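You operate a simulated robot arm through the tools that you are given. There is no shell and no other tool. Be economical: measure what you need, move in short steps, check, and stop when the job is done.

You run a simulated robot arm. Do the job below in one go: nothing can be reset, and whatever is moved stays where it is left.

## Task
Put things in order on the top of the check bench. At the end: the red marker pen stands where the small green pad stood; the blue push switch is on the brown small carton (marked "CLIPS"); the small green pad stands where the blue push switch stood; the white spool stands where the clear water bottle stood; the clear water bottle stands where the red marker pen stood; whatever was shut is shut again. Leave all else as you found it, and nothing knocked over.

Only the result counts: the job must be done as asked and must still hold three seconds after the hand-in. Knocking over, shifting, dropping, spilling or breaking anything else fails it.

## Robot
A 7-joint arm with a two-finger parallel gripper, fixed in place. Base frame: the origin is at the foot of the arm, x ahead of it, y to its left, z up; the work surface is at about z = 800. Lengths are in mm, angles in degrees, forces in N, time in s.
With the tool pointing down near the work surface it reaches from about 240 to 680 mm from the base axis. Its first joint turns from -66.0 to 66.0 degrees. Payload 2.4 kg.
The tool frame sits at the grasp point between the pads (the TCP): z along the fingers, y along the line on which they close. The tips reach 30 mm beyond it. Largest opening 94 mm; finger width 28, thickness 10; the body of the gripper, 50 by 96 mm, starts 55 mm behind the TCP.
Orientation is that of the tool frame in the base frame, as [roll, pitch, yaw] about the fixed x, y, z axes, in that order (R = Rz(yaw) Ry(pitch) Rx(roll)). With the fingers straight down and closing along the base's y, the tool's x points along the base's -x, its y along +y and its z along -z.

## Interface
- The arm moves only by the tool drive_tool. Its argument "series" is one flat list of numbers, 6 for each row, row after row: the shift along the base's x, y, z in mm, then the turn, a rotation vector about the base's x, y, z in degrees. In form: [x, y, z, ax, ay, az, x, y, z, ax, ay, az, ...]. A call has 1 to 12 rows; each row shifts and turns the commanded pose from where the row before left it. "jaw" is the finger opening in mm, from 0 to 94, set as the call begins (left out, the last holds). Each row takes 0.2 s and may step no farther than 50 mm and 8.6 degrees from the row before; otherwise, or with a gripper value out of range, the whole call is refused. A pose out of reach is approached as far as the arm can. The call stops where the force on the tool passes 40 N (or 10 N more than at its start, if that is more) or the arm is blocked; 0.2 s more then pass. Each finger travels about 153 mm/s and halts on what it meets, pressing with about 21 N; the grip force reading is that of the motor and also rises with nothing between the fingers. The clock runs only during rows and for 0.2 s after the last one: add rows that do not move to give the fingers time. It gives the time, the measured TCP pose, the force on the tool (base axes), the opening and the grip force at its end, in the units of the frame above (readings bear some noise).
- Cameras (640 x 400 px; columns grow to the right, rows downward): "scene" is fixed at [18.8, 461, 1448]; the picture's right is [-0.81, -0.59, 0.00], its down [-0.31, 0.43, -0.85] and it looks along [0.50, -0.69, -0.53] (base axes); focal length 340 px, centre (320, 200). "wrist" rides on the gripper at [-37, 0, -58] in the tool frame; the picture's right is [0.00, -1.00, 0.00], its down [0.97, 0.00, -0.24] and it looks along [0.24, 0.00, 0.97] (tool axes); focal length 218 px, centre (320, 200).
- get_image(camera): a new picture of that camera. It takes no simulated time.
- measure_at(camera, pixels): there is no depth. For up to 12 entries [column, row, z] of the newest picture of that camera ("zoom" is the newest enlarged one), the place [x, y] in the base frame at which the ray of that pixel passes the height z, good to about 3 mm, but the place of the scene camera against the robot may be out by one fixed shift of up to 18 mm in any direction. It takes no simulated time.
- enlarge(camera, box): a new picture of the part [left, top, right, bottom] of that camera's present view, enlarged. It takes no simulated time.
- hand_in(): hands the job in; it is judged then, once.

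Work in short steps. Measure before you move; look again where a grasp or a placing could have gone wrong, and mend it. You have 80 turns and 54 pictures in all, those below and enlarged ones among them. Open the gripper and draw the arm clear of the work before you hand the job in, unless the task says otherwise; then end with one line.

The tools are called after "Request:" as a command line: name --argument value ..., lists and objects as JSON in quotes. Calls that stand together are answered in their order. drive_tool: Moves the arm, as the interface text tells. Its arguments: {"type":"object","properties":{"series":{"type":"array","items":{"type":"number"}},"jaw":{"type":"number"}},"required":["series"]} The other tools are called the same way: get_image (camera) takes a picture; measure_at (camera, pixels) gives the place at which the rays of pixels pass given heights; enlarge (camera, box) takes an enlarged picture of a part of a camera's view; hand_in () hands the job in.

At the start:

```text
clock: 0.0
eef_pos: [383.3, -0.4, 1127.5]
orientation: [180.0, -0.1, 179.9]
wrist_force: [0.1, 0.2, -0.6]
opening: 94.0
grip_force: 0.0
```

scene: 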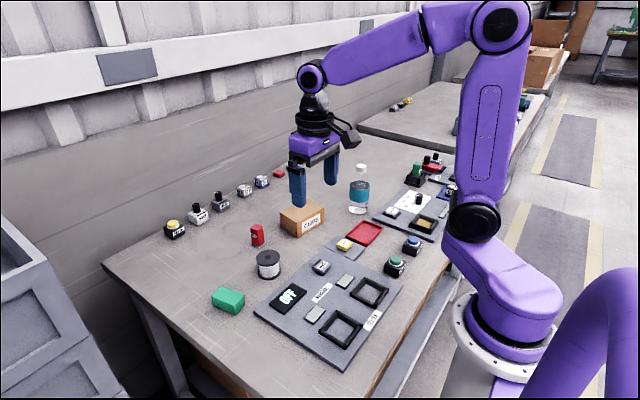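
wrist: 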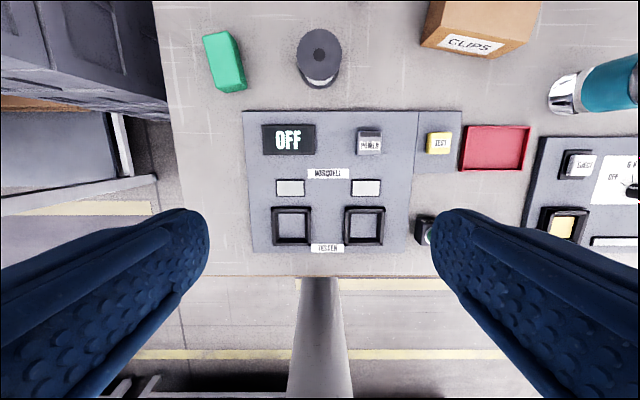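

I'll look closer at the objects on the bench first: the left and the right part of the scene view.

Request:
enlarge --camera "scene" --box '[150, 150, 310, 250]'

Request:
enlarge --camera "scene" --box '[200, 220, 400, 345]'

Request:
enlarge --camera "scene" --box '[330, 140, 490, 240]'

```text
4.00 times, centred on (230, 200) of scene
```

zoom: 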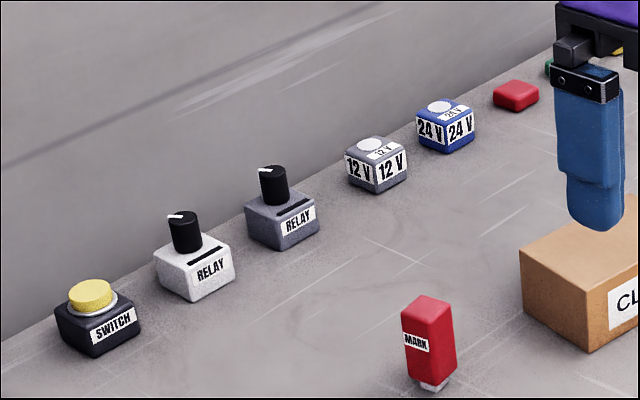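

```text
3.20 times, centred on (300, 282) of scene
```

zoom: 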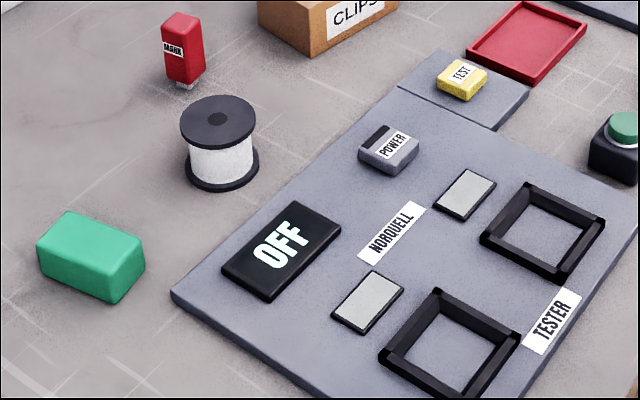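

```text
4.00 times, centred on (410, 190) of scene
```

zoom: 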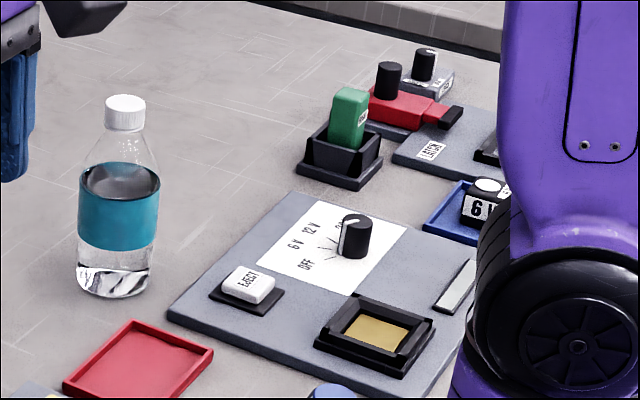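

There is something green hidden behind the left finger (zoom 548,65 → scene ~(287,166)). I raise the arm and shift it towards -y to get an unblocked view and a wrist view of the right half.

Request:
drive_tool --series '[0, -50, 0, 0, 0, 0, 0, -50, 0, 0, 0, 0, 0, -50, 0, 0, 0, 0, 0, -50, 0, 0, 0, 0, 0, -50, 0, 0, 0, 0]'

Request:
get_image --camera "wrist"

Request:
get_image --camera "scene"

```text
clock: 1.2
eef_pos: [383.9, -251.3, 1124.9]
orientation: [180.0, 0.0, -179.9]
wrist_force: [0.4, -0.7, 0.4]
opening: 94.2
grip_force: 0.1
```

```text
48 pictures are left
```

wrist: 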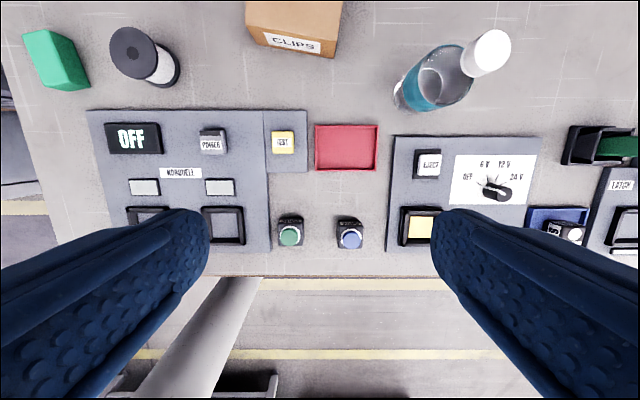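

```text
47 pictures are left
```

scene: 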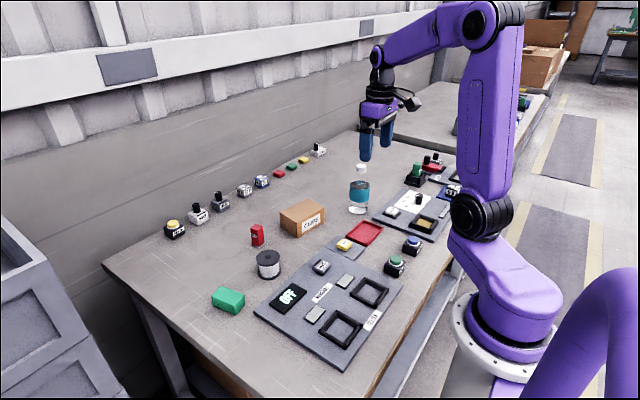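

The row by the wall now shows pads: red (278,173), green (292,167), yellow (303,160). I enlarge these and measure the key items.

Request:
enlarge --camera "scene" --box '[230, 140, 390, 240]'

Request:
measure_at --camera "scene" --pixels '[[292, 170, 800], [279, 176, 800], [304, 163, 800], [257, 244, 800], [411, 251, 800], [358, 211, 800], [269, 276, 800], [361, 167, 1000], [302, 232, 800], [228, 305, 800]]'

Request:
measure_at --camera "wrist" --pixels '[[350, 236, 830], [492, 47, 1000], [403, 95, 800], [160, 75, 800], [132, 47, 860], [57, 62, 820], [292, 32, 860], [290, 235, 830]]'

```text
4.00 times, centred on (310, 190) of scene
```

zoom: 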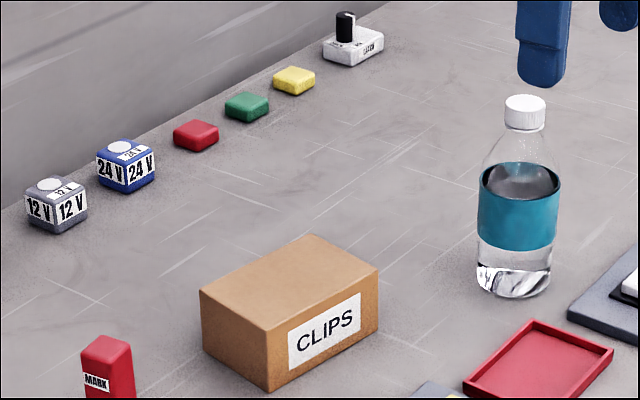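

```text
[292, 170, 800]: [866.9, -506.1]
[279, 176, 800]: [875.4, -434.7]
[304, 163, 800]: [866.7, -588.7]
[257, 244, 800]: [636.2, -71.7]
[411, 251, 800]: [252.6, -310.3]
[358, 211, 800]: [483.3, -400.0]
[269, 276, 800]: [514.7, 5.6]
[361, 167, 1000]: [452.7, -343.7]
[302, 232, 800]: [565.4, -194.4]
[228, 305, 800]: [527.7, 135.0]
```

```text
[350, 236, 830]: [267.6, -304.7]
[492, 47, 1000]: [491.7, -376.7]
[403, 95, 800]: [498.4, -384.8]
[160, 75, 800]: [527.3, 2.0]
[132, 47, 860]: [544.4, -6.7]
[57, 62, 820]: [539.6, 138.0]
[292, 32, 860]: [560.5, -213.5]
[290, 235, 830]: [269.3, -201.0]
```

The wall row lies ~1000 mm from the base, out of reach. I look at the right end of the bench with the wrist camera to see whether another green pad exists there.

Request:
drive_tool --series '[-30, -50, 0, 0, 0, 0, -30, -50, 0, 0, 0, 0, -20, -50, 0, 0, 0, 0, -20, -50, 0, 0, 0, 0]'

Request:
get_image --camera "wrist"

Request:
enlarge --camera "scene" --box '[390, 140, 470, 190]'

```text
refused: row 1 steps farther than a row can; nothing moved
```

```text
45 pictures are left
```

wrist: 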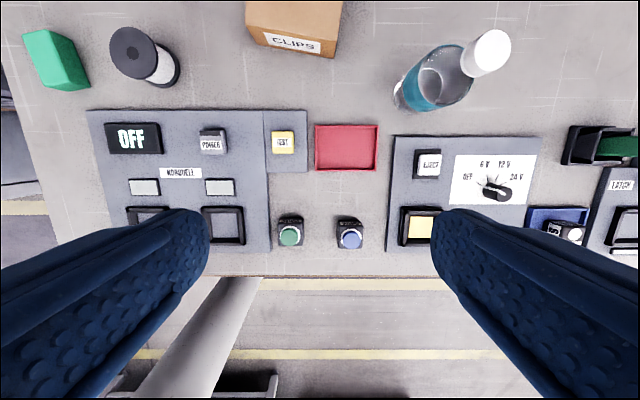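

```text
8.00 times, centred on (430, 165) of scene
```

zoom: 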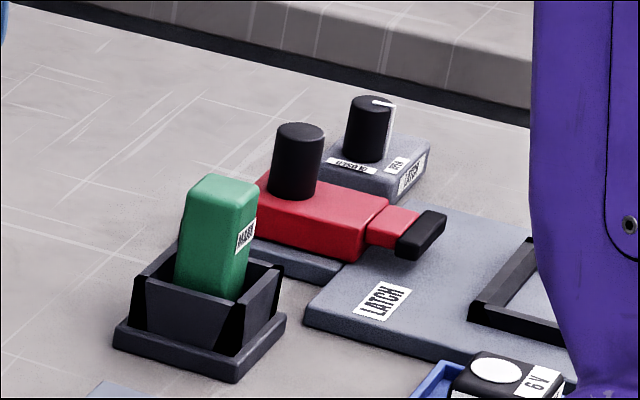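

The green object in the holder is labelled "MARK" (a green marker). I go on to the right in smaller steps to check for any other green pad.

Request:
drive_tool --series '[-20, -40, 0, 0, 0, 0, -20, -40, 0, 0, 0, 0, -20, -40, 0, 0, 0, 0, -20, -40, 0, 0, 0, 0, -10, -40, 0, 0, 0, 0]'

Request:
get_image --camera "wrist"

```text
clock: 2.4
eef_pos: [293.2, -451.2, 1128.2]
orientation: [-180.0, 0.1, -179.9]
wrist_force: [1.2, 0.8, 0.4]
opening: 93.9
grip_force: 0.0
```

```text
43 pictures are left
```

wrist: 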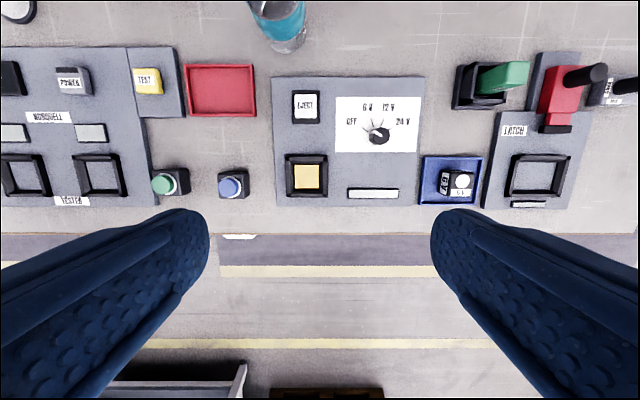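

No other small green pad within reach, so the green block at about (540,138) is the one. Now I move over to the left/front for precise positions of the carton, marker, spool and pad.

Request:
drive_tool --series '[25, 43, 0, 0, 0, 0, 25, 43, 0, 0, 0, 0, 25, 43, 0, 0, 0, 0, 25, 43, 0, 0, 0, 0, 25, 43, 0, 0, 0, 0, 25, 43, 0, 0, 0, 0, 25, 43, -5, 0, 0, 0, 25, 43, -5, 0, 0, 0, 10, 45, -10, 0, 0, 0, 0, 20, -20, 0, 0, 0]'

Request:
get_image --camera "wrist"

```text
clock: 4.6
eef_pos: [504.6, -41.7, 1088.5]
orientation: [-180.0, 0.0, 180.0]
wrist_force: [0.1, -0.5, -0.4]
opening: 94.2
grip_force: 0.0
```

```text
42 pictures are left
```

wrist: 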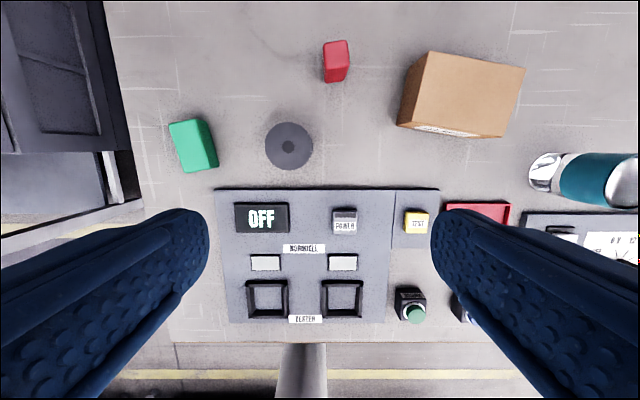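

I enlarge the part with pad, spool, marker and carton for exact corner readings.

Request:
enlarge --camera "wrist" --box '[150, 30, 358, 190]'

Request:
measure_at --camera "wrist" --pixels '[[427, 52, 860], [525, 68, 860], [503, 138, 855], [411, 124, 855], [288, 146, 860], [323, 43, 860], [347, 40, 860], [348, 65, 860], [325, 69, 860], [336, 80, 800]]'

```text
2.50 times, centred on (254, 110) of wrist
```

zoom: 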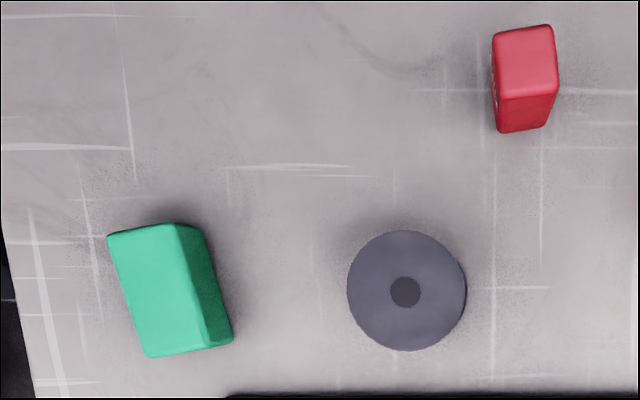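

```text
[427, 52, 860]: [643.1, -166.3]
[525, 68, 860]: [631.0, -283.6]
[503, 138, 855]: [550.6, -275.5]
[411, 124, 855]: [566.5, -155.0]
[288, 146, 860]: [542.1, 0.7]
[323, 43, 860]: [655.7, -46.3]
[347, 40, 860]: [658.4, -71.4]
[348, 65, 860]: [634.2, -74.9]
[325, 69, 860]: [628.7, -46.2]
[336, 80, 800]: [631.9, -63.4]
```

Now heights: I measure vertical edges in the scene view (base pixel at z=800, top pixel at several z) for carton, marker, spool, pad, switch and bottle.

Request:
enlarge --camera "scene" --box '[200, 190, 360, 320]'

Request:
enlarge --camera "scene" --box '[340, 150, 440, 280]'

```text
3.08 times, centred on (280, 255) of scene
```

zoom: 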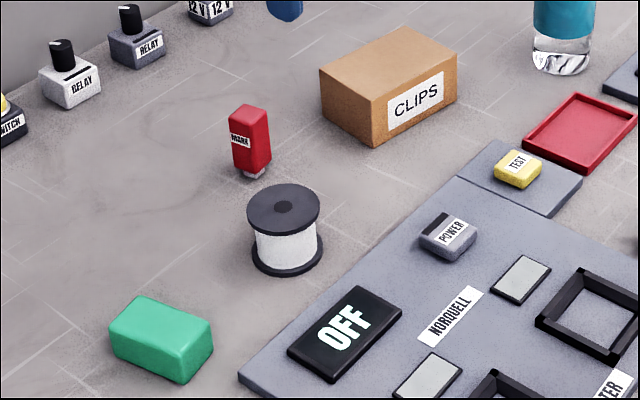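

```text
3.08 times, centred on (390, 215) of scene
```

zoom: 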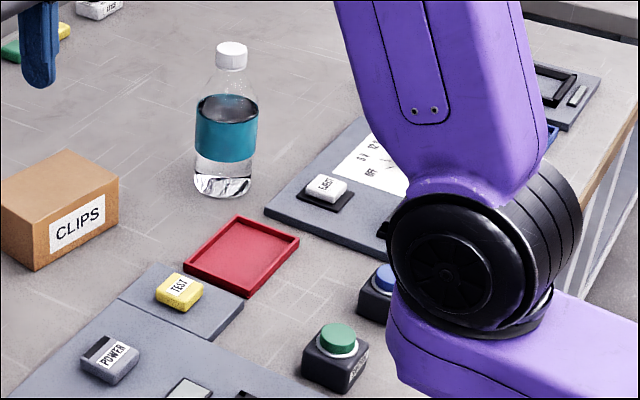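

Request:
measure_at --camera "scene" --pixels '[[297.5, 237.5, 800], [296.6, 222.9, 850], [296.6, 222.9, 860], [258.9, 247.9, 800], [256.8, 228.5, 850], [256.8, 228.5, 870], [269.3, 271.2, 800], [268, 257.3, 850], [268, 257.3, 860], [234.5, 314.4, 800], [234.9, 302.7, 830], [234.9, 302.7, 840]]'

Request:
measure_at --camera "zoom" --pixels '[[231, 48, 960], [231, 48, 970], [231, 48, 980], [223, 182, 800], [338, 332, 850], [336, 372, 800]]'

```text
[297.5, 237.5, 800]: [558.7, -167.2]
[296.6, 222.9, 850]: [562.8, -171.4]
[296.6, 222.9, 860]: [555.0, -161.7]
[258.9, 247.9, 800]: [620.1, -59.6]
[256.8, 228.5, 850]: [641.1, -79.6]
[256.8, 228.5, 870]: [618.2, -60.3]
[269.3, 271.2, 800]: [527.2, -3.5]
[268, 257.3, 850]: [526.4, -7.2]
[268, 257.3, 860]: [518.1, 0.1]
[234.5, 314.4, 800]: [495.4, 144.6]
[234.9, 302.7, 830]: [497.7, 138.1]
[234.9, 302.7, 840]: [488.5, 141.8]
```

```text
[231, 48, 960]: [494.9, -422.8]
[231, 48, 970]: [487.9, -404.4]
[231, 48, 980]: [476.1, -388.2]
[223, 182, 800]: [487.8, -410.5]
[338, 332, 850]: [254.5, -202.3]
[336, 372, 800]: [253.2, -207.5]
```

Heights: carton top ≈855, marker ≈866, spool ≈853, pad ≈833, bottle ≈968, switch ≈850. I move above the blue switch near (268,-305) for a close view.

Request:
drive_tool --series '[-29.4, -32.9, 0, 0, 0, 0, -29.4, -32.9, 0, 0, 0, 0, -29.4, -32.9, 0, 0, 0, 0, -29.4, -32.9, 0, 0, 0, 0, -29.4, -32.9, 0, 0, 0, 0, -29.4, -32.9, 0, 0, 0, 0, -29.4, -32.9, 0, 0, 0, 0, -29.4, -32.9, 0, 0, 0, 0, 0, 0, -45, 0, 0, 0, 0, 0, -45, 0, 0, 0, 0, 0, -38, 0, 0, 0]'

Request:
get_image --camera "wrist"

```text
clock: 7.0
eef_pos: [267.9, -304.1, 959.3]
orientation: [-180.0, -0.1, -179.9]
wrist_force: [-0.2, -0.7, -0.4]
opening: 94.0
grip_force: 0.0
```

```text
38 pictures are left
```

wrist: 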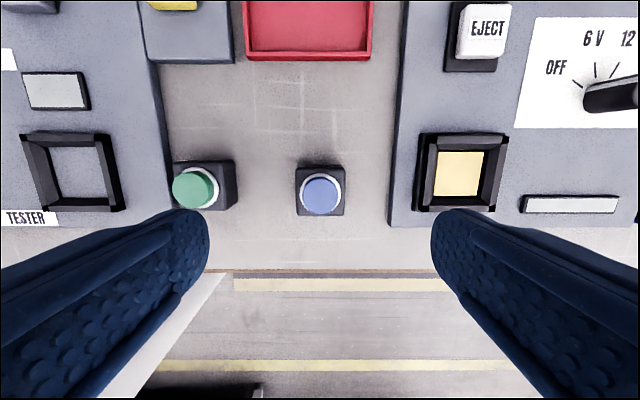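

Request:
measure_at --camera "wrist" --pixels '[[296, 169, 830], [344, 168, 830], [344, 215, 830], [297, 215, 830], [321, 194, 850], [321, 216, 800], [234, 180, 830], [395, 180, 806], [320, 270, 800], [160, 180, 806]]'

Request:
enlarge --camera "wrist" --box '[240, 140, 400, 240]'

```text
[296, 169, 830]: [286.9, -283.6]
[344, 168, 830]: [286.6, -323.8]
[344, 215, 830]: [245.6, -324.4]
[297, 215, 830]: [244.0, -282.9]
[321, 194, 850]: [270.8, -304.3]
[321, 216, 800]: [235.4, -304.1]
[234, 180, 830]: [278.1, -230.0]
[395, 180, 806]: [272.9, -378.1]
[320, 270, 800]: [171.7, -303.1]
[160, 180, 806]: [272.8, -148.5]
```

```text
4.00 times, centred on (320, 190) of wrist
```

zoom: 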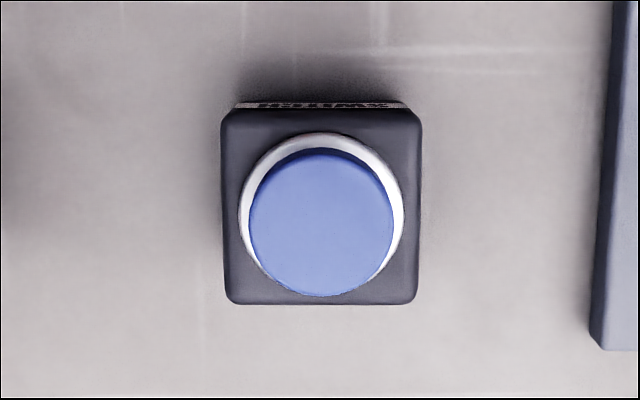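

The switch body spans zoom (222..421,108..304): centre ≈ (266,-303.6), 41 mm square, aligned with the base axes. I go down over it and close.

Request:
drive_tool --series '[-2, 0.5, -43, 0, 0, 0, 0, 0, -40, 0, 0, 0, 0, 0, -25, 0, 0, 0, 0, 0, -15, 0, 0, 0, 0, 0, 0, 0, 0, 0]' --jaw 94

Request:
drive_tool --series '[0, 0, 0, 0, 0, 0, 0, 0, 0, 0, 0, 0, 0, 0, 0, 0, 0, 0]' --jaw 30

Request:
get_image --camera "wrist"

```text
clock: 8.2
eef_pos: [267.5, -304.3, 836.8]
orientation: [179.9, -0.1, 180.0]
wrist_force: [-0.8, 0.0, -0.5]
opening: 94.3
grip_force: 0.1
```

```text
clock: 9.0
eef_pos: [268.0, -303.4, 836.2]
orientation: [-180.0, 0.0, -180.0]
wrist_force: [-0.3, -0.5, 0.8]
opening: 43.6
grip_force: 20.9
```

```text
36 pictures are left
```

wrist: 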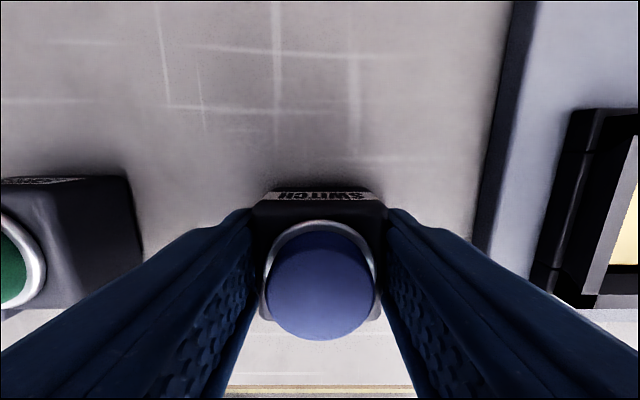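

Gripped at opening 43.6. I lift it and carry it over the carton centre ≈(598,-220), then look.

Request:
drive_tool --series '[0, 0, 45, 0, 0, 0, 0, 0, 45, 0, 0, 0, 0, 0, 45, 0, 0, 0, 0, 0, 0, 0, 0, 0, 36, 10, 0, 0, 0, 0, 36, 10, 0, 0, 0, 0, 36, 10, 0, 0, 0, 0, 36, 10, 0, 0, 0, 0, 36, 10, 0, 0, 0, 0, 36, 10, 0, 0, 0, 0, 36, 10, 0, 0, 0, 0]'

Request:
get_image --camera "wrist"

```text
clock: 11.4
eef_pos: [521.3, -234.7, 971.5]
orientation: [-179.9, -0.1, -180.0]
wrist_force: [0.4, -0.4, -0.5]
opening: 43.3
grip_force: 20.7
```

```text
35 pictures are left
```

wrist: 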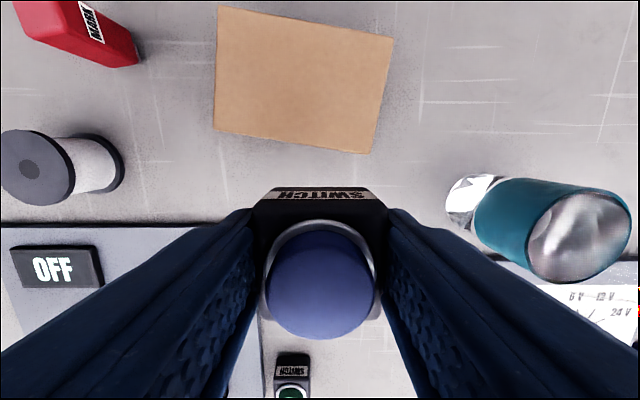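

Request:
measure_at --camera "wrist" --pixels '[[219, 5, 855], [393, 39, 855], [370, 153, 855], [213, 129, 855], [445, 190, 800], [470, 225, 800]]'

```text
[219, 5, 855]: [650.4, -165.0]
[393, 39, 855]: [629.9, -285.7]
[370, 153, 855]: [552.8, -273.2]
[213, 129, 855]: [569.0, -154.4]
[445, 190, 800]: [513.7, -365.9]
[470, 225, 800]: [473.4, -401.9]
```

Carton centre ≈ (600,-220). I move above it and lower to z 899, a few mm over expected contact at 891–892.

Request:
drive_tool --series '[40, 7.5, 0, 0, 0, 0, 39, 7.5, 0, 0, 0, 0, 0, 0, 0, 0, 0, 0, 0, 0, -40, 0, 0, 0, 0, 0, -20, 0, 0, 0, 0, 0, -12, 0, 0, 0, 0, 0, 0, 0, 0, 0]'

Request:
enlarge --camera "scene" --box '[260, 170, 360, 250]'

```text
clock: 13.0
eef_pos: [598.4, -218.7, 898.6]
orientation: [-180.0, 0.0, -179.9]
wrist_force: [0.7, 0.5, -1.3]
opening: 43.2
grip_force: 20.5
```

```text
5.00 times, centred on (310, 210) of scene
```

zoom: 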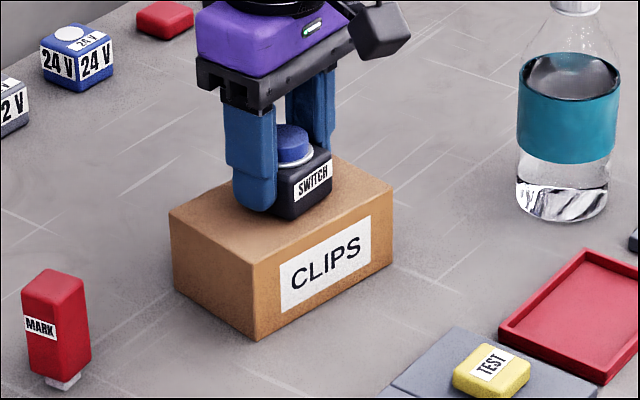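

The switch hovers close above the carton. I lower in 2 mm steps, watching the force.

Request:
drive_tool --series '[0, 0, -2, 0, 0, 0, 0, 0, -2, 0, 0, 0]'

Request:
drive_tool --series '[0, 0, -1.5, 0, 0, 0]'

Request:
drive_tool --series '[0, 0, -1.5, 0, 0, 0]'

```text
clock: 13.6
eef_pos: [598.5, -218.8, 897.4]
orientation: [-180.0, 0.1, 180.0]
wrist_force: [-4.7, 1.8, 15.2]
opening: 43.4
grip_force: 21.0
```

```text
clock: 14.0
eef_pos: [597.9, -219.1, 897.3]
orientation: [-179.9, 0.2, 180.0]
wrist_force: [-10.4, 4.1, 36.0]
opening: 43.6
grip_force: 21.6
```

```text
clock: 14.4
eef_pos: [599.8, -220.8, 896.6]
orientation: [-179.7, 0.4, 180.0]
wrist_force: [-0.7, 0.2, 7.8]
opening: 43.1
grip_force: 21.5
stopped in row 1: the force on the tool passed its limit (the readings are from after the stop); the commanded pose is now the measured one
```

Contact at z≈897; the switch rests on the carton. I open and lift straight up.

Request:
drive_tool --series '[0, 0, 0, 0, 0, 0, 0, 0, 0, 0, 0, 0, 0, 0, 20, 0, 0, 0, 0, 0, 40, 0, 0, 0, 0, 0, 40, 0, 0, 0, 0, 0, 40, 0, 0, 0]' --jaw 75

Request:
enlarge --camera "scene" --box '[260, 170, 360, 250]'

```text
clock: 15.8
eef_pos: [600.3, -220.0, 1036.9]
orientation: [-179.9, 0.3, 180.0]
wrist_force: [0.2, -0.3, 1.0]
opening: 75.1
grip_force: 0.0
```

```text
5.00 times, centred on (310, 210) of scene
```

zoom: 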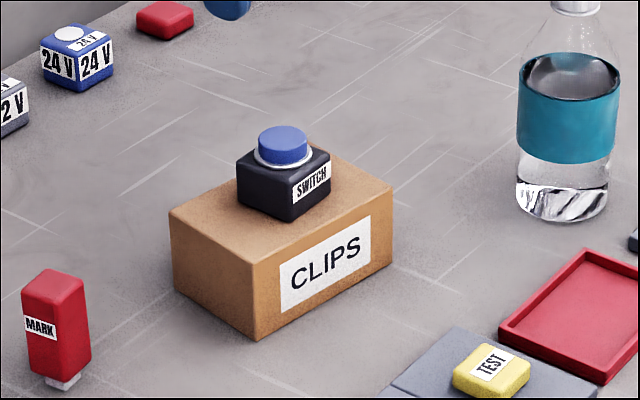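

The switch sits well on the carton, which has not shifted. Next the green pad: I move above it.

Request:
drive_tool --series '[-10, 39.5, 0, 0, 0, 0, -10, 39.5, 0, 0, 0, 0, -10, 39.5, 0, 0, 0, 0, -10, 39.5, 0, 0, 0, 0, -10, 39.5, 0, 0, 0, 0, -10, 39.5, 0, 0, 0, 0, -10, 39.5, 0, 0, 0, 0, -10, 39.5, 0, 0, 0, 0, -10, 39.5, 0, 0, 0, 0, 0, 0, -45, 0, 0, 0, 0, 0, -32, 0, 0, 0]' --jaw 94

Request:
get_image --camera "wrist"

```text
clock: 18.2
eef_pos: [508.3, 134.8, 958.7]
orientation: [-179.8, 0.3, -179.9]
wrist_force: [0.4, 0.2, -1.1]
opening: 94.0
grip_force: 0.0
```

```text
32 pictures are left
```

wrist: 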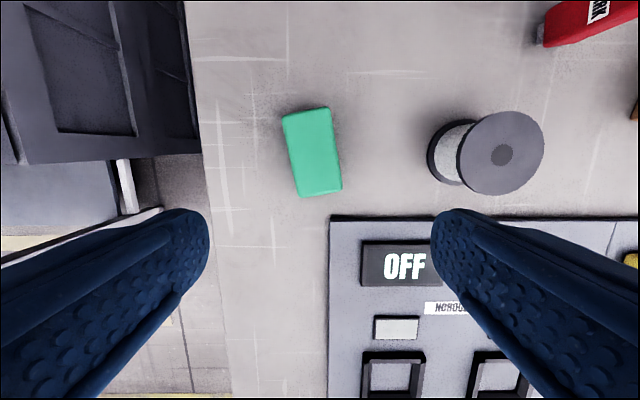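

Request:
enlarge --camera "wrist" --box '[240, 90, 400, 210]'

Request:
measure_at --camera "wrist" --pixels '[[283, 114, 833], [331, 108, 833], [342, 190, 833], [300, 198, 833], [300, 198, 800], [342, 190, 800]]'

```text
3.33 times, centred on (320, 150) of wrist
```

zoom: 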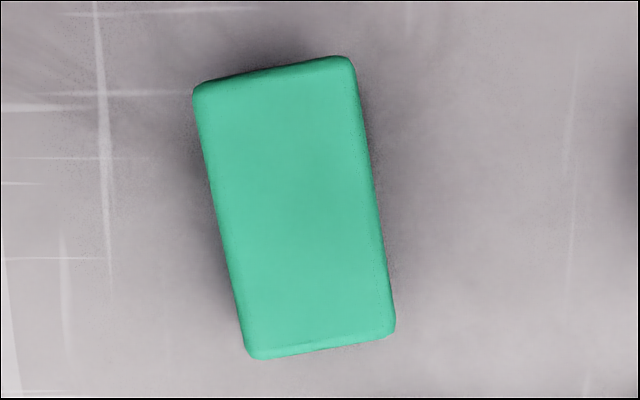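

```text
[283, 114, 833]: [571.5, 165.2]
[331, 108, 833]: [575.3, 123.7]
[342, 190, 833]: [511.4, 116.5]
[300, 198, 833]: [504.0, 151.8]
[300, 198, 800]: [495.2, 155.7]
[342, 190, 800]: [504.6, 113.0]
```

The pad's top centre ≈ (540.5,139), about 68×40 mm, turned +9°. I turn the tool by 9°, centre above it and go down to z 836, then close.

Request:
drive_tool --series '[16, 2, 0, 0, 0, 4.5, 16, 2, 0, 0, 0, 4.5, 0, 0, 0, 0, 0, 0, 0, 0, -45, 0, 0, 0, 0, 0, -45, 0, 0, 0, 0, 0, -20, 0, 0, 0, 0, 0, -12, 0, 0, 0, 0, 0, 0, 0, 0, 0]'

Request:
drive_tool --series '[0, 0, 0, 0, 0, 0, 0, 0, 0, 0, 0, 0, 0, 0, 0, 0, 0, 0]' --jaw 25

Request:
get_image --camera "wrist"

```text
clock: 20.0
eef_pos: [540.9, 140.2, 835.8]
orientation: [-180.0, 0.3, -171.0]
wrist_force: [0.1, -0.3, -0.1]
opening: 93.8
grip_force: 0.0
```

```text
clock: 20.8
eef_pos: [541.2, 139.2, 835.9]
orientation: [-180.0, 0.3, -171.1]
wrist_force: [-0.2, 0.4, -0.1]
opening: 43.4
grip_force: 20.8
```

```text
30 pictures are left
```

wrist: 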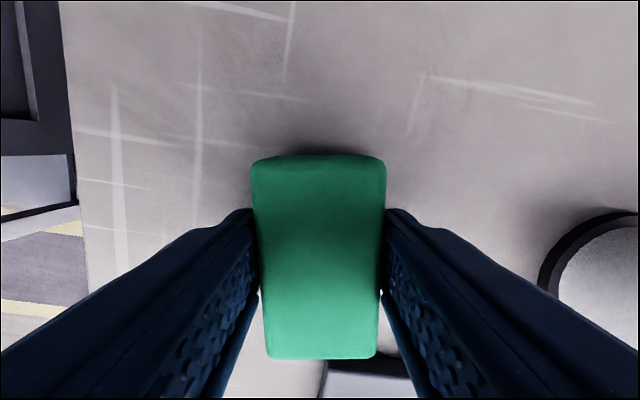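

Request:
measure_at --camera "wrist" --pixels '[[318, 155, 833], [322, 357, 833]]'

Request:
drive_tool --series '[0, 0, 25, 0, 0, 0, 0, 0, 45, 0, 0, 0, 0, 0, 45, 0, 0, 0, 0, 0, 45, 0, 0, 0, -26, -42, 0, 0, 0, 0, -26, -42, 0, 0, 0, 0, -26, -42, 0, 0, 0, 0, -26, -42, 0, 0, 0, 0, -26, -42, 0, 0, 0, 0, -26, -42, 0, 0, 0, 0]'

```text
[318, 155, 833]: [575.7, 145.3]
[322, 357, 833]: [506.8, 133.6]
```

```text
clock: 23.0
eef_pos: [383.0, -113.5, 998.3]
orientation: [-179.9, 0.3, -171.0]
wrist_force: [-0.2, 0.6, 0.5]
opening: 43.1
grip_force: 20.9
```

Pad is centred on the TCP: its place is (541,139.3). I carry on to the switch's old place (267,-303.5), turning back to yaw 0, and lower to just above contact.

Request:
drive_tool --series '[-23.2, -38, 0, 0, 0, -4.5, -23.2, -38, 0, 0, 0, -4.5, -23.2, -38, 0, 0, 0, 0, -23.2, -38, 0, 0, 0, 0, -23.2, -38, 0, 0, 0, 0, 0, 0, -45, 0, 0, 0, 0, 0, -45, 0, 0, 0, 0, 0, -45, 0, 0, 0, 0, 0, -18, 0, 0, 0, 0, 0, -7, 0, 0, 0, 0, 0, 0, 0, 0, 0]'

Request:
get_image --camera "wrist"

```text
clock: 25.4
eef_pos: [269.7, -302.0, 836.7]
orientation: [-179.9, 0.4, -180.0]
wrist_force: [0.4, 0.2, -0.4]
opening: 43.1
grip_force: 21.1
```

```text
29 pictures are left
```

wrist: 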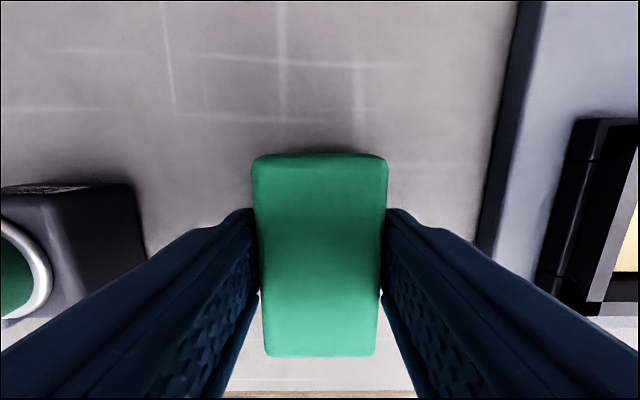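

I trim by (-3,-1.5), set it down and open.

Request:
drive_tool --series '[-3, -1.5, 0, 0, 0, 0, 0, 0, -0.8, 0, 0, 0, 0, 0, 0, 0, 0, 0]'

Request:
drive_tool --series '[0, 0, 0, 0, 0, 0, 0, 0, 0, 0, 0, 0, 0, 0, 20, 0, 0, 0, 0, 0, 45, 0, 0, 0, 0, 0, 45, 0, 0, 0, 0, 0, 45, 0, 0, 0]' --jaw 70

Request:
get_image --camera "wrist"

```text
clock: 26.2
eef_pos: [267.1, -305.2, 835.4]
orientation: [-179.9, 0.3, 180.0]
wrist_force: [-0.9, 1.0, 11.4]
opening: 43.2
grip_force: 20.6
```

```text
clock: 27.6
eef_pos: [265.9, -304.4, 990.7]
orientation: [-179.8, 0.2, 180.0]
wrist_force: [0.0, 0.5, -0.6]
opening: 70.1
grip_force: 0.1
```

```text
28 pictures are left
```

wrist: 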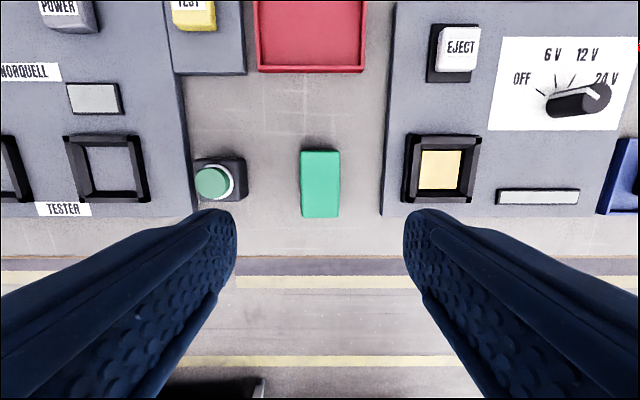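

The pad is in place. Now over to the marker near (645,-60), stopping short at (590,-55) for a look.

Request:
drive_tool --series '[36, 27.7, 0, 0, 0, 0, 36, 27.7, 0, 0, 0, 0, 36, 27.7, 0, 0, 0, 0, 36, 27.7, 0, 0, 0, 0, 36, 27.7, 0, 0, 0, 0, 36, 27.7, 0, 0, 0, 0, 36, 27.7, 0, 0, 0, 0, 36, 27.7, 0, 0, 0, 0, 36, 27.7, 0, 0, 0, 0, 0, 0, 0, 0, 0, 0]' --jaw 80

Request:
enlarge --camera "wrist" --box '[240, 70, 400, 190]'

```text
clock: 29.8
eef_pos: [590.0, -53.8, 991.8]
orientation: [-180.0, 0.3, 180.0]
wrist_force: [0.0, -0.2, -0.5]
opening: 80.1
grip_force: 0.1
```

```text
3.33 times, centred on (320, 130) of wrist
```

zoom: 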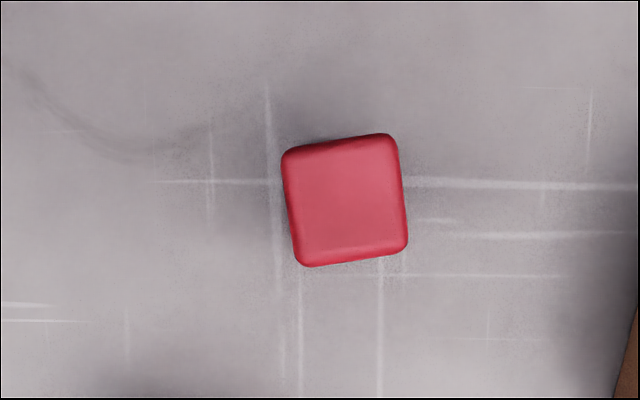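

Request:
measure_at --camera "zoom" --pixels '[[281, 148, 866], [396, 133, 866], [410, 250, 866], [298, 268, 866], [346, 200, 866], [346, 200, 860]]'

```text
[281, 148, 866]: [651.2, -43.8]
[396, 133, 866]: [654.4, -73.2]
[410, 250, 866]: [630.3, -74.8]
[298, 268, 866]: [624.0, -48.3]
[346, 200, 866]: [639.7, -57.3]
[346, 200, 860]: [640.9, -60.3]
```

Marker centre ≈ (640,-60), ~28 mm square, turned +8°. I align and go down to z 842, then close.

Request:
drive_tool --series '[25, -3, 0, 0, 0, 4, 25, -3, 0, 0, 0, 4, 0, 0, 0, 0, 0, 0, 0, 0, -45, 0, 0, 0, 0, 0, -45, 0, 0, 0, 0, 0, -30, 0, 0, 0, 0, 0, -30, 0, 0, 0, 0, 0, 0, 0, 0, 0]'

Request:
get_image --camera "wrist"

```text
clock: 31.6
eef_pos: [639.9, -60.3, 840.4]
orientation: [-179.9, 0.3, -172.0]
wrist_force: [-0.2, -0.1, 1.0]
opening: 80.0
grip_force: 0.1
```

```text
26 pictures are left
```

wrist: 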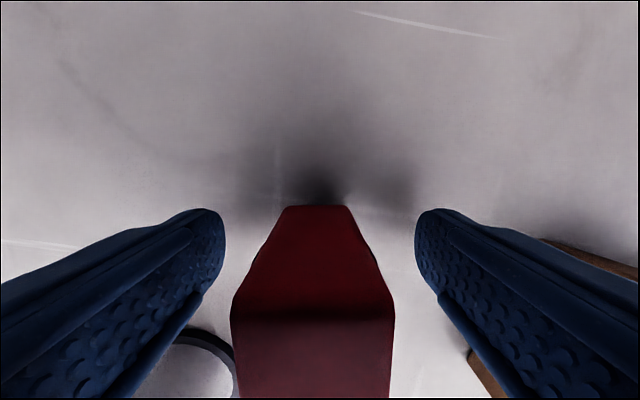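

The marker sits nearly centred between the fingers (col 314 vs 320); I trim 0.8 mm and close.

Request:
drive_tool --series '[0, 0.8, 0, 0, 0, 0, 0, 0, 0, 0, 0, 0]'

Request:
drive_tool --series '[0, 0, 0, 0, 0, 0, 0, 0, 0, 0, 0, 0, 0, 0, 0, 0, 0, 0]' --jaw 15

```text
clock: 32.2
eef_pos: [639.3, -60.2, 842.0]
orientation: [-179.9, 0.3, -172.0]
wrist_force: [-0.4, 0.4, 0.6]
opening: 80.0
grip_force: 0.1
```

```text
clock: 33.0
eef_pos: [641.3, -60.0, 840.9]
orientation: [-179.9, 0.3, -172.1]
wrist_force: [0.7, -0.2, 0.2]
opening: 31.7
grip_force: 21.1
```

Gripped at 31.7. I lift it and carry it to the pad's old place (541,139).

Request:
drive_tool --series '[0, 0, 20, 0, 0, 0, 0, 0, 45, 0, 0, 0, 0, 0, 45, 0, 0, 0, -19.8, 40, 0, 0, 0, 0, -19.8, 40, 0, 0, 0, 0, -19.8, 40, 0, 0, 0, 0, -19.8, 40, 0, 0, 0, 0, -19.8, 40, 0, 0, 0, 0, 0, 0, -40, 0, 0, 0, 0, 0, -40, 0, 0, 0, 0, 0, -20, 0, 0, 0, 0, 0, 0, 0, 0, 0]'

Request:
drive_tool --series '[0, 0, -6, 0, 0, 0, 0, 0, -3, 0, 0, 0, 0, 0, 0, 0, 0, 0]'

Request:
enlarge --camera "scene" --box '[190, 240, 290, 320]'

```text
clock: 35.6
eef_pos: [541.8, 139.4, 850.1]
orientation: [-179.9, 0.3, -172.0]
wrist_force: [0.2, 1.4, -0.8]
opening: 31.6
grip_force: 21.0
```

```text
clock: 36.4
eef_pos: [542.7, 139.2, 842.0]
orientation: [-179.9, 0.3, -172.0]
wrist_force: [-0.1, 0.2, 1.8]
opening: 31.6
grip_force: 21.1
```

```text
5.00 times, centred on (240, 280) of scene
```

zoom: 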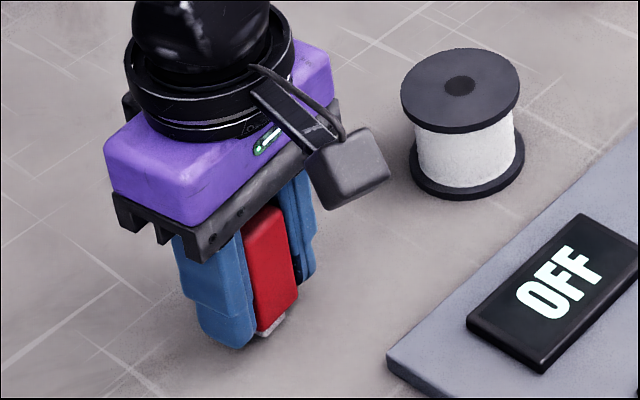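

Nearly at contact. I lower the last 1 mm steps and watch the force.

Request:
drive_tool --series '[-0.7, 0, -0.7, 0, 0, 0, 0, 0, 0, 0, 0, 0]'

Request:
drive_tool --series '[0, 0, -0.7, 0, 0, 0, 0, 0, 0, 0, 0, 0]'

```text
clock: 37.0
eef_pos: [541.9, 140.7, 841.8]
orientation: [-179.9, 0.4, -172.0]
wrist_force: [2.0, -0.6, 5.7]
opening: 31.9
grip_force: 20.8
```

```text
clock: 37.6
eef_pos: [541.4, 140.0, 841.4]
orientation: [-179.9, 0.5, -172.0]
wrist_force: [0.2, -2.1, 17.7]
opening: 31.6
grip_force: 20.8
```

In contact (17 N). I relax half a mm, open, and lift straight up.

Request:
drive_tool --series '[0, 0, 0.7, 0, 0, 0, 0, 0, 0, 0, 0, 0]'

Request:
drive_tool --series '[0, 0, 0, 0, 0, 0, 0, 0, 0, 0, 0, 0, 0, 0, 15, 0, 0, 0, 0, 0, 40, 0, 0, 0, 0, 0, 45, 0, 0, 0, 0, 0, 45, 0, 0, 0]' --jaw 65

Request:
get_image --camera "wrist"

Request:
enlarge --camera "scene" --box '[190, 240, 290, 320]'

```text
clock: 38.2
eef_pos: [541.7, 140.3, 841.7]
orientation: [-179.9, 0.4, -172.0]
wrist_force: [4.9, 0.1, 11.1]
opening: 31.7
grip_force: 21.0
```

```text
clock: 39.6
eef_pos: [540.9, 139.4, 986.6]
orientation: [-179.8, 0.2, -172.0]
wrist_force: [0.2, -0.1, 0.1]
opening: 64.8
grip_force: 0.0
```

```text
24 pictures are left
```

wrist: 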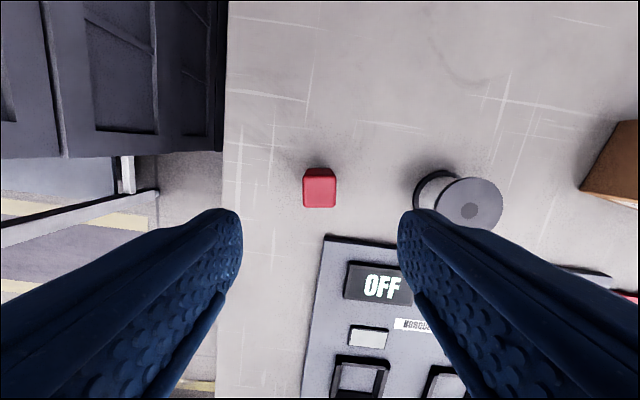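

```text
5.00 times, centred on (240, 280) of scene
```

zoom: 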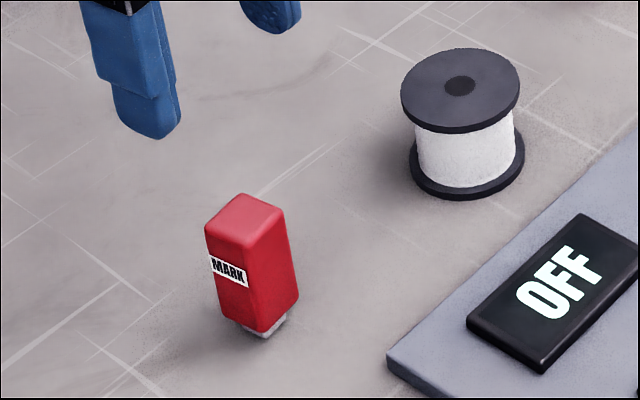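

The marker stands in place. I raise and go to the bottle near (497,-388), turning back to yaw 0.

Request:
drive_tool --series '[0, 0, 45, 0, 0, 0, 0, 0, 40, 0, 0, 0, -10, -44, 0, 0, 0, -4, -10, -44, 0, 0, 0, -4, -10, -44, 0, 0, 0, 0, -10, -44, 0, 0, 0, 0, -10, -44, 0, 0, 0, 0, -10, -44, 0, 0, 0, 0, -10, -44, 0, 0, 0, 0, -10, -44, 0, 0, 0, 0]' --jaw 94

Request:
drive_tool --series '[0, -44, 0, 0, 0, 0, 0, -44, 0, 0, 0, 0, 0, -44, 0, 0, 0, 0, 0, -40, 0, 0, 0, 0, 0, 0, 0, 0, 0, 0]'

Request:
get_image --camera "wrist"

```text
clock: 41.8
eef_pos: [461.0, -213.3, 1072.3]
orientation: [-179.8, 0.4, -180.0]
wrist_force: [0.9, -0.3, 0.0]
opening: 94.0
grip_force: 0.0
```

```text
clock: 43.0
eef_pos: [459.4, -383.0, 1071.8]
orientation: [-179.9, 0.3, 180.0]
wrist_force: [-0.1, 1.5, -0.3]
opening: 94.1
grip_force: 0.0
```

```text
22 pictures are left
```

wrist: 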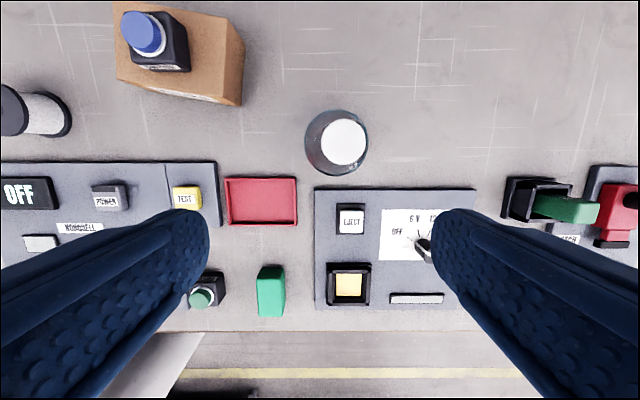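

Request:
measure_at --camera "wrist" --pixels '[[343, 142, 968], [321, 142, 968], [366, 142, 968], [305, 144, 900], [367, 144, 900], [336, 172, 850]]'

Request:
enlarge --camera "wrist" --box '[280, 90, 400, 190]'

```text
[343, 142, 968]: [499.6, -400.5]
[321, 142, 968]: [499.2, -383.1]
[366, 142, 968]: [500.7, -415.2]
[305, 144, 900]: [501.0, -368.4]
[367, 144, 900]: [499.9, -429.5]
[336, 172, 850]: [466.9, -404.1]
```

```text
4.00 times, centred on (340, 140) of wrist
```

zoom: 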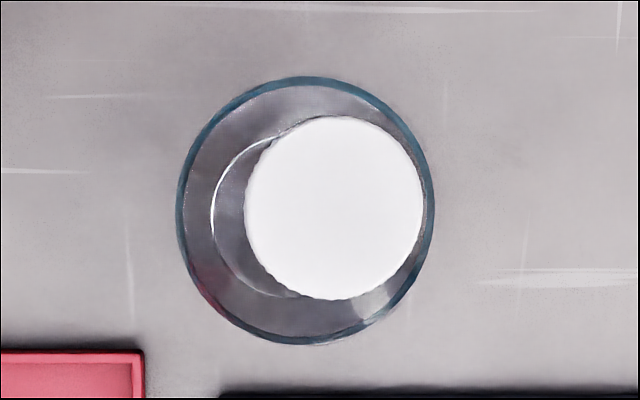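

Bottle axis ≈ (500,-399.3), cap Ø≈34, top z≈968. I align above it and lower to z 980 for a check against the scene view.

Request:
drive_tool --series '[20, -8, 0, 0, 0, 0, 20.5, -8.3, 0, 0, 0, 0, 0, 0, 0, 0, 0, 0, 0, 0, -45, 0, 0, 0, 0, 0, -30, 0, 0, 0, 0, 0, -17, 0, 0, 0, 0, 0, 0, 0, 0, 0]'

Request:
drive_tool --series '[0, 0, 0, 0, 0, 0, 0, 0, 0, 0, 0, 0]' --jaw 56

Request:
enlarge --camera "scene" --box '[320, 130, 400, 220]'

Request:
get_image --camera "wrist"

```text
clock: 44.6
eef_pos: [500.6, -400.1, 980.1]
orientation: [180.0, 0.3, -180.0]
wrist_force: [0.3, -0.3, 0.7]
opening: 94.1
grip_force: 0.1
```

```text
clock: 45.2
eef_pos: [501.7, -400.0, 979.7]
orientation: [-179.8, 0.4, 179.9]
wrist_force: [-0.8, -1.2, 0.0]
opening: 56.1
grip_force: 0.0
```

```text
4.44 times, centred on (360, 175) of scene
```

zoom: 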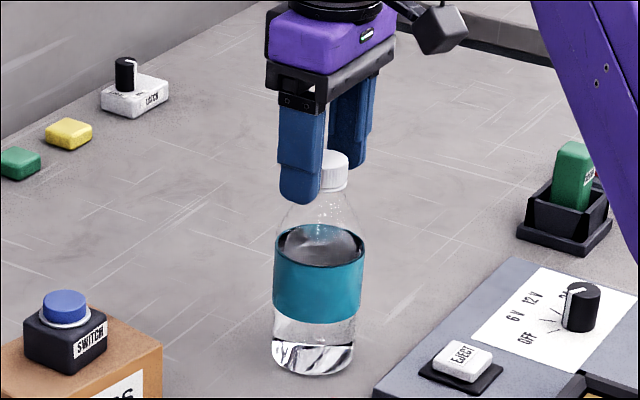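

```text
19 pictures are left
```

wrist: 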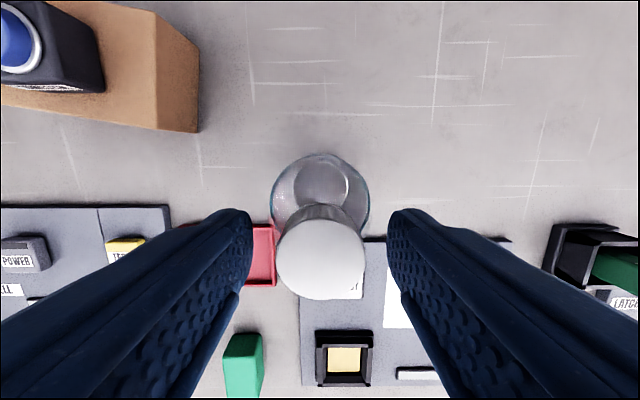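

The fingertips (z≈950) sit about at the cap's lower rim. I lower 3 mm more and close on the cap.

Request:
drive_tool --series '[-0.5, 0.5, -3, 0, 0, 0, 0, 0, 0, 0, 0, 0]'

Request:
drive_tool --series '[0, 0, 0, 0, 0, 0, 0, 0, 0, 0, 0, 0, 0, 0, 0, 0, 0, 0]' --jaw 20

Request:
drive_tool --series '[0, 0, 5, 0, 0, 0, 0, 0, 15, 0, 0, 0, 0, 0, 0, 0, 0, 0]'

Request:
enlarge --camera "scene" --box '[320, 130, 400, 220]'

```text
clock: 45.8
eef_pos: [501.7, -400.6, 976.9]
orientation: [-179.9, 0.2, -180.0]
wrist_force: [-0.1, 0.5, 0.5]
opening: 56.0
grip_force: 0.1
```

```text
clock: 46.6
eef_pos: [501.5, -399.5, 976.5]
orientation: [-179.9, 0.3, -179.9]
wrist_force: [-0.3, -0.4, 0.6]
opening: 31.1
grip_force: 20.6
```

```text
clock: 47.4
eef_pos: [500.4, -400.0, 997.6]
orientation: [-179.9, 0.2, 180.0]
wrist_force: [0.9, 0.2, -3.0]
opening: 31.1
grip_force: 21.3
```

```text
4.44 times, centred on (360, 175) of scene
```

zoom: 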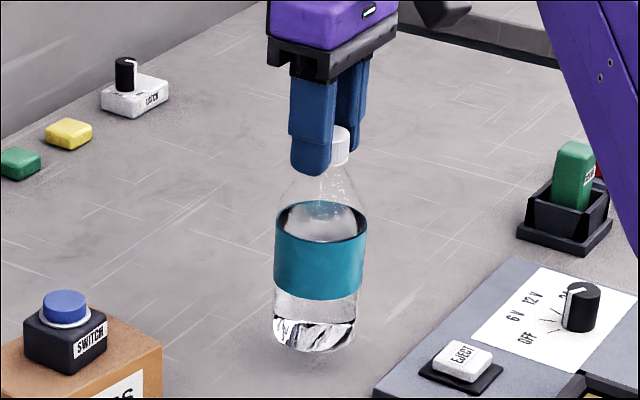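

The bottle hangs upright. I lift it to z≈1100 and carry it with moderate steps past the carton's near side towards (640,-60).

Request:
drive_tool --series '[0, 0, 25, 0, 0, 0, 0, 0, 35, 0, 0, 0, 0, 0, 35, 0, 0, 0, 0, 0, 10, 0, 0, 0, 3.2, 33.3, 0, 0, 0, 0, 3.2, 33.3, 0, 0, 0, 0, 3.2, 33.3, 0, 0, 0, 0, 3.2, 33.3, 0, 0, 0, 0, 3.2, 33.3, 0, 0, 0, 0, 3.2, 33.3, 0, 0, 0, 0]'

Request:
drive_tool --series '[20, 23.3, 0, 0, 0, 0, 20, 23.3, 0, 0, 0, 0, 20, 23.3, 0, 0, 0, 0, 20, 23.3, 0, 0, 0, 0, 20, 23.3, 0, 0, 0, 0, 20, 23.3, 0, 0, 0, 0, 0, 0, 0, 0, 0, 0]'

Request:
get_image --camera "scene"

```text
clock: 49.6
eef_pos: [519.3, -200.8, 1100.0]
orientation: [-179.9, 0.3, 180.0]
wrist_force: [0.2, -1.0, -3.1]
opening: 30.9
grip_force: 21.5
```

```text
clock: 51.2
eef_pos: [640.3, -60.9, 1100.5]
orientation: [-179.9, 0.4, -180.0]
wrist_force: [-0.9, -0.9, -2.8]
opening: 30.9
grip_force: 21.0
```

```text
17 pictures are left
```

scene: 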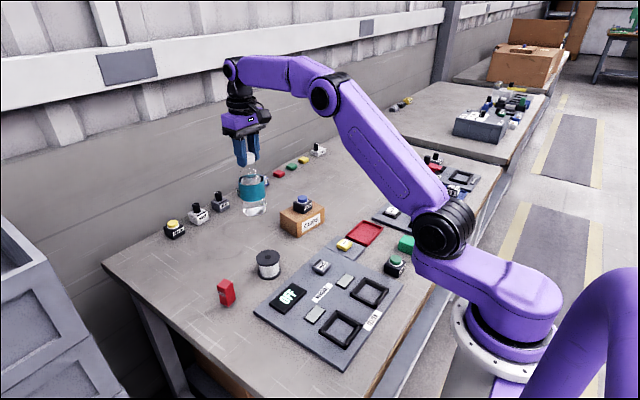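

Good reach here and the bottle is upright. I lower it to just above the bench.

Request:
drive_tool --series '[0, 0.5, -30, 0, 0, 0, 0, 0, -35, 0, 0, 0, 0, 0, -30, 0, 0, 0, 0, 0, -18, 0, 0, 0, 0, 0, -6, 0, 0, 0, 0, 0, -3, 0, 0, 0, 0, 0, 0, 0, 0, 0]'

Request:
drive_tool --series '[0, 0, -1, 0, 0, 0, 0, 0, 0, 0, 0, 0]'

```text
clock: 52.8
eef_pos: [640.3, -61.1, 978.8]
orientation: [-179.8, 0.3, 179.9]
wrist_force: [0.0, 0.4, -2.8]
opening: 30.9
grip_force: 20.6
```

```text
clock: 53.4
eef_pos: [639.9, -60.0, 978.8]
orientation: [-179.9, 0.4, -180.0]
wrist_force: [0.3, 0.5, -1.8]
opening: 30.7
grip_force: 21.3
```

The weight begins to come off; I lower 1 mm at a time.

Request:
drive_tool --series '[0, 0, -0.8, 0, 0, 0, 0, 0, 0, 0, 0, 0]'

Request:
drive_tool --series '[0, 0, -0.7, 0, 0, 0, 0, 0, 0, 0, 0, 0]'

```text
clock: 54.0
eef_pos: [639.6, -59.0, 976.7]
orientation: [-179.9, 0.3, -180.0]
wrist_force: [-1.0, 0.1, -2.5]
opening: 30.9
grip_force: 21.1
```

```text
clock: 54.6
eef_pos: [639.4, -59.7, 977.0]
orientation: [-179.9, 0.3, -180.0]
wrist_force: [-0.4, 0.3, -2.3]
opening: 30.9
grip_force: 21.2
```

Request:
drive_tool --series '[0, 0, -0.8, 0, 0, 0, 0, 0, 0, 0, 0, 0]'

Request:
drive_tool --series '[0, 0, -0.8, 0, 0, 0, 0, 0, 0, 0, 0, 0]'

```text
clock: 55.2
eef_pos: [639.7, -59.0, 975.2]
orientation: [-179.9, 0.3, -179.9]
wrist_force: [-0.8, -1.5, 2.7]
opening: 31.0
grip_force: 21.2
```

```text
clock: 55.8
eef_pos: [639.7, -58.9, 975.9]
orientation: [-179.9, 0.4, 179.9]
wrist_force: [-4.0, -0.2, 13.6]
opening: 30.7
grip_force: 21.4
```

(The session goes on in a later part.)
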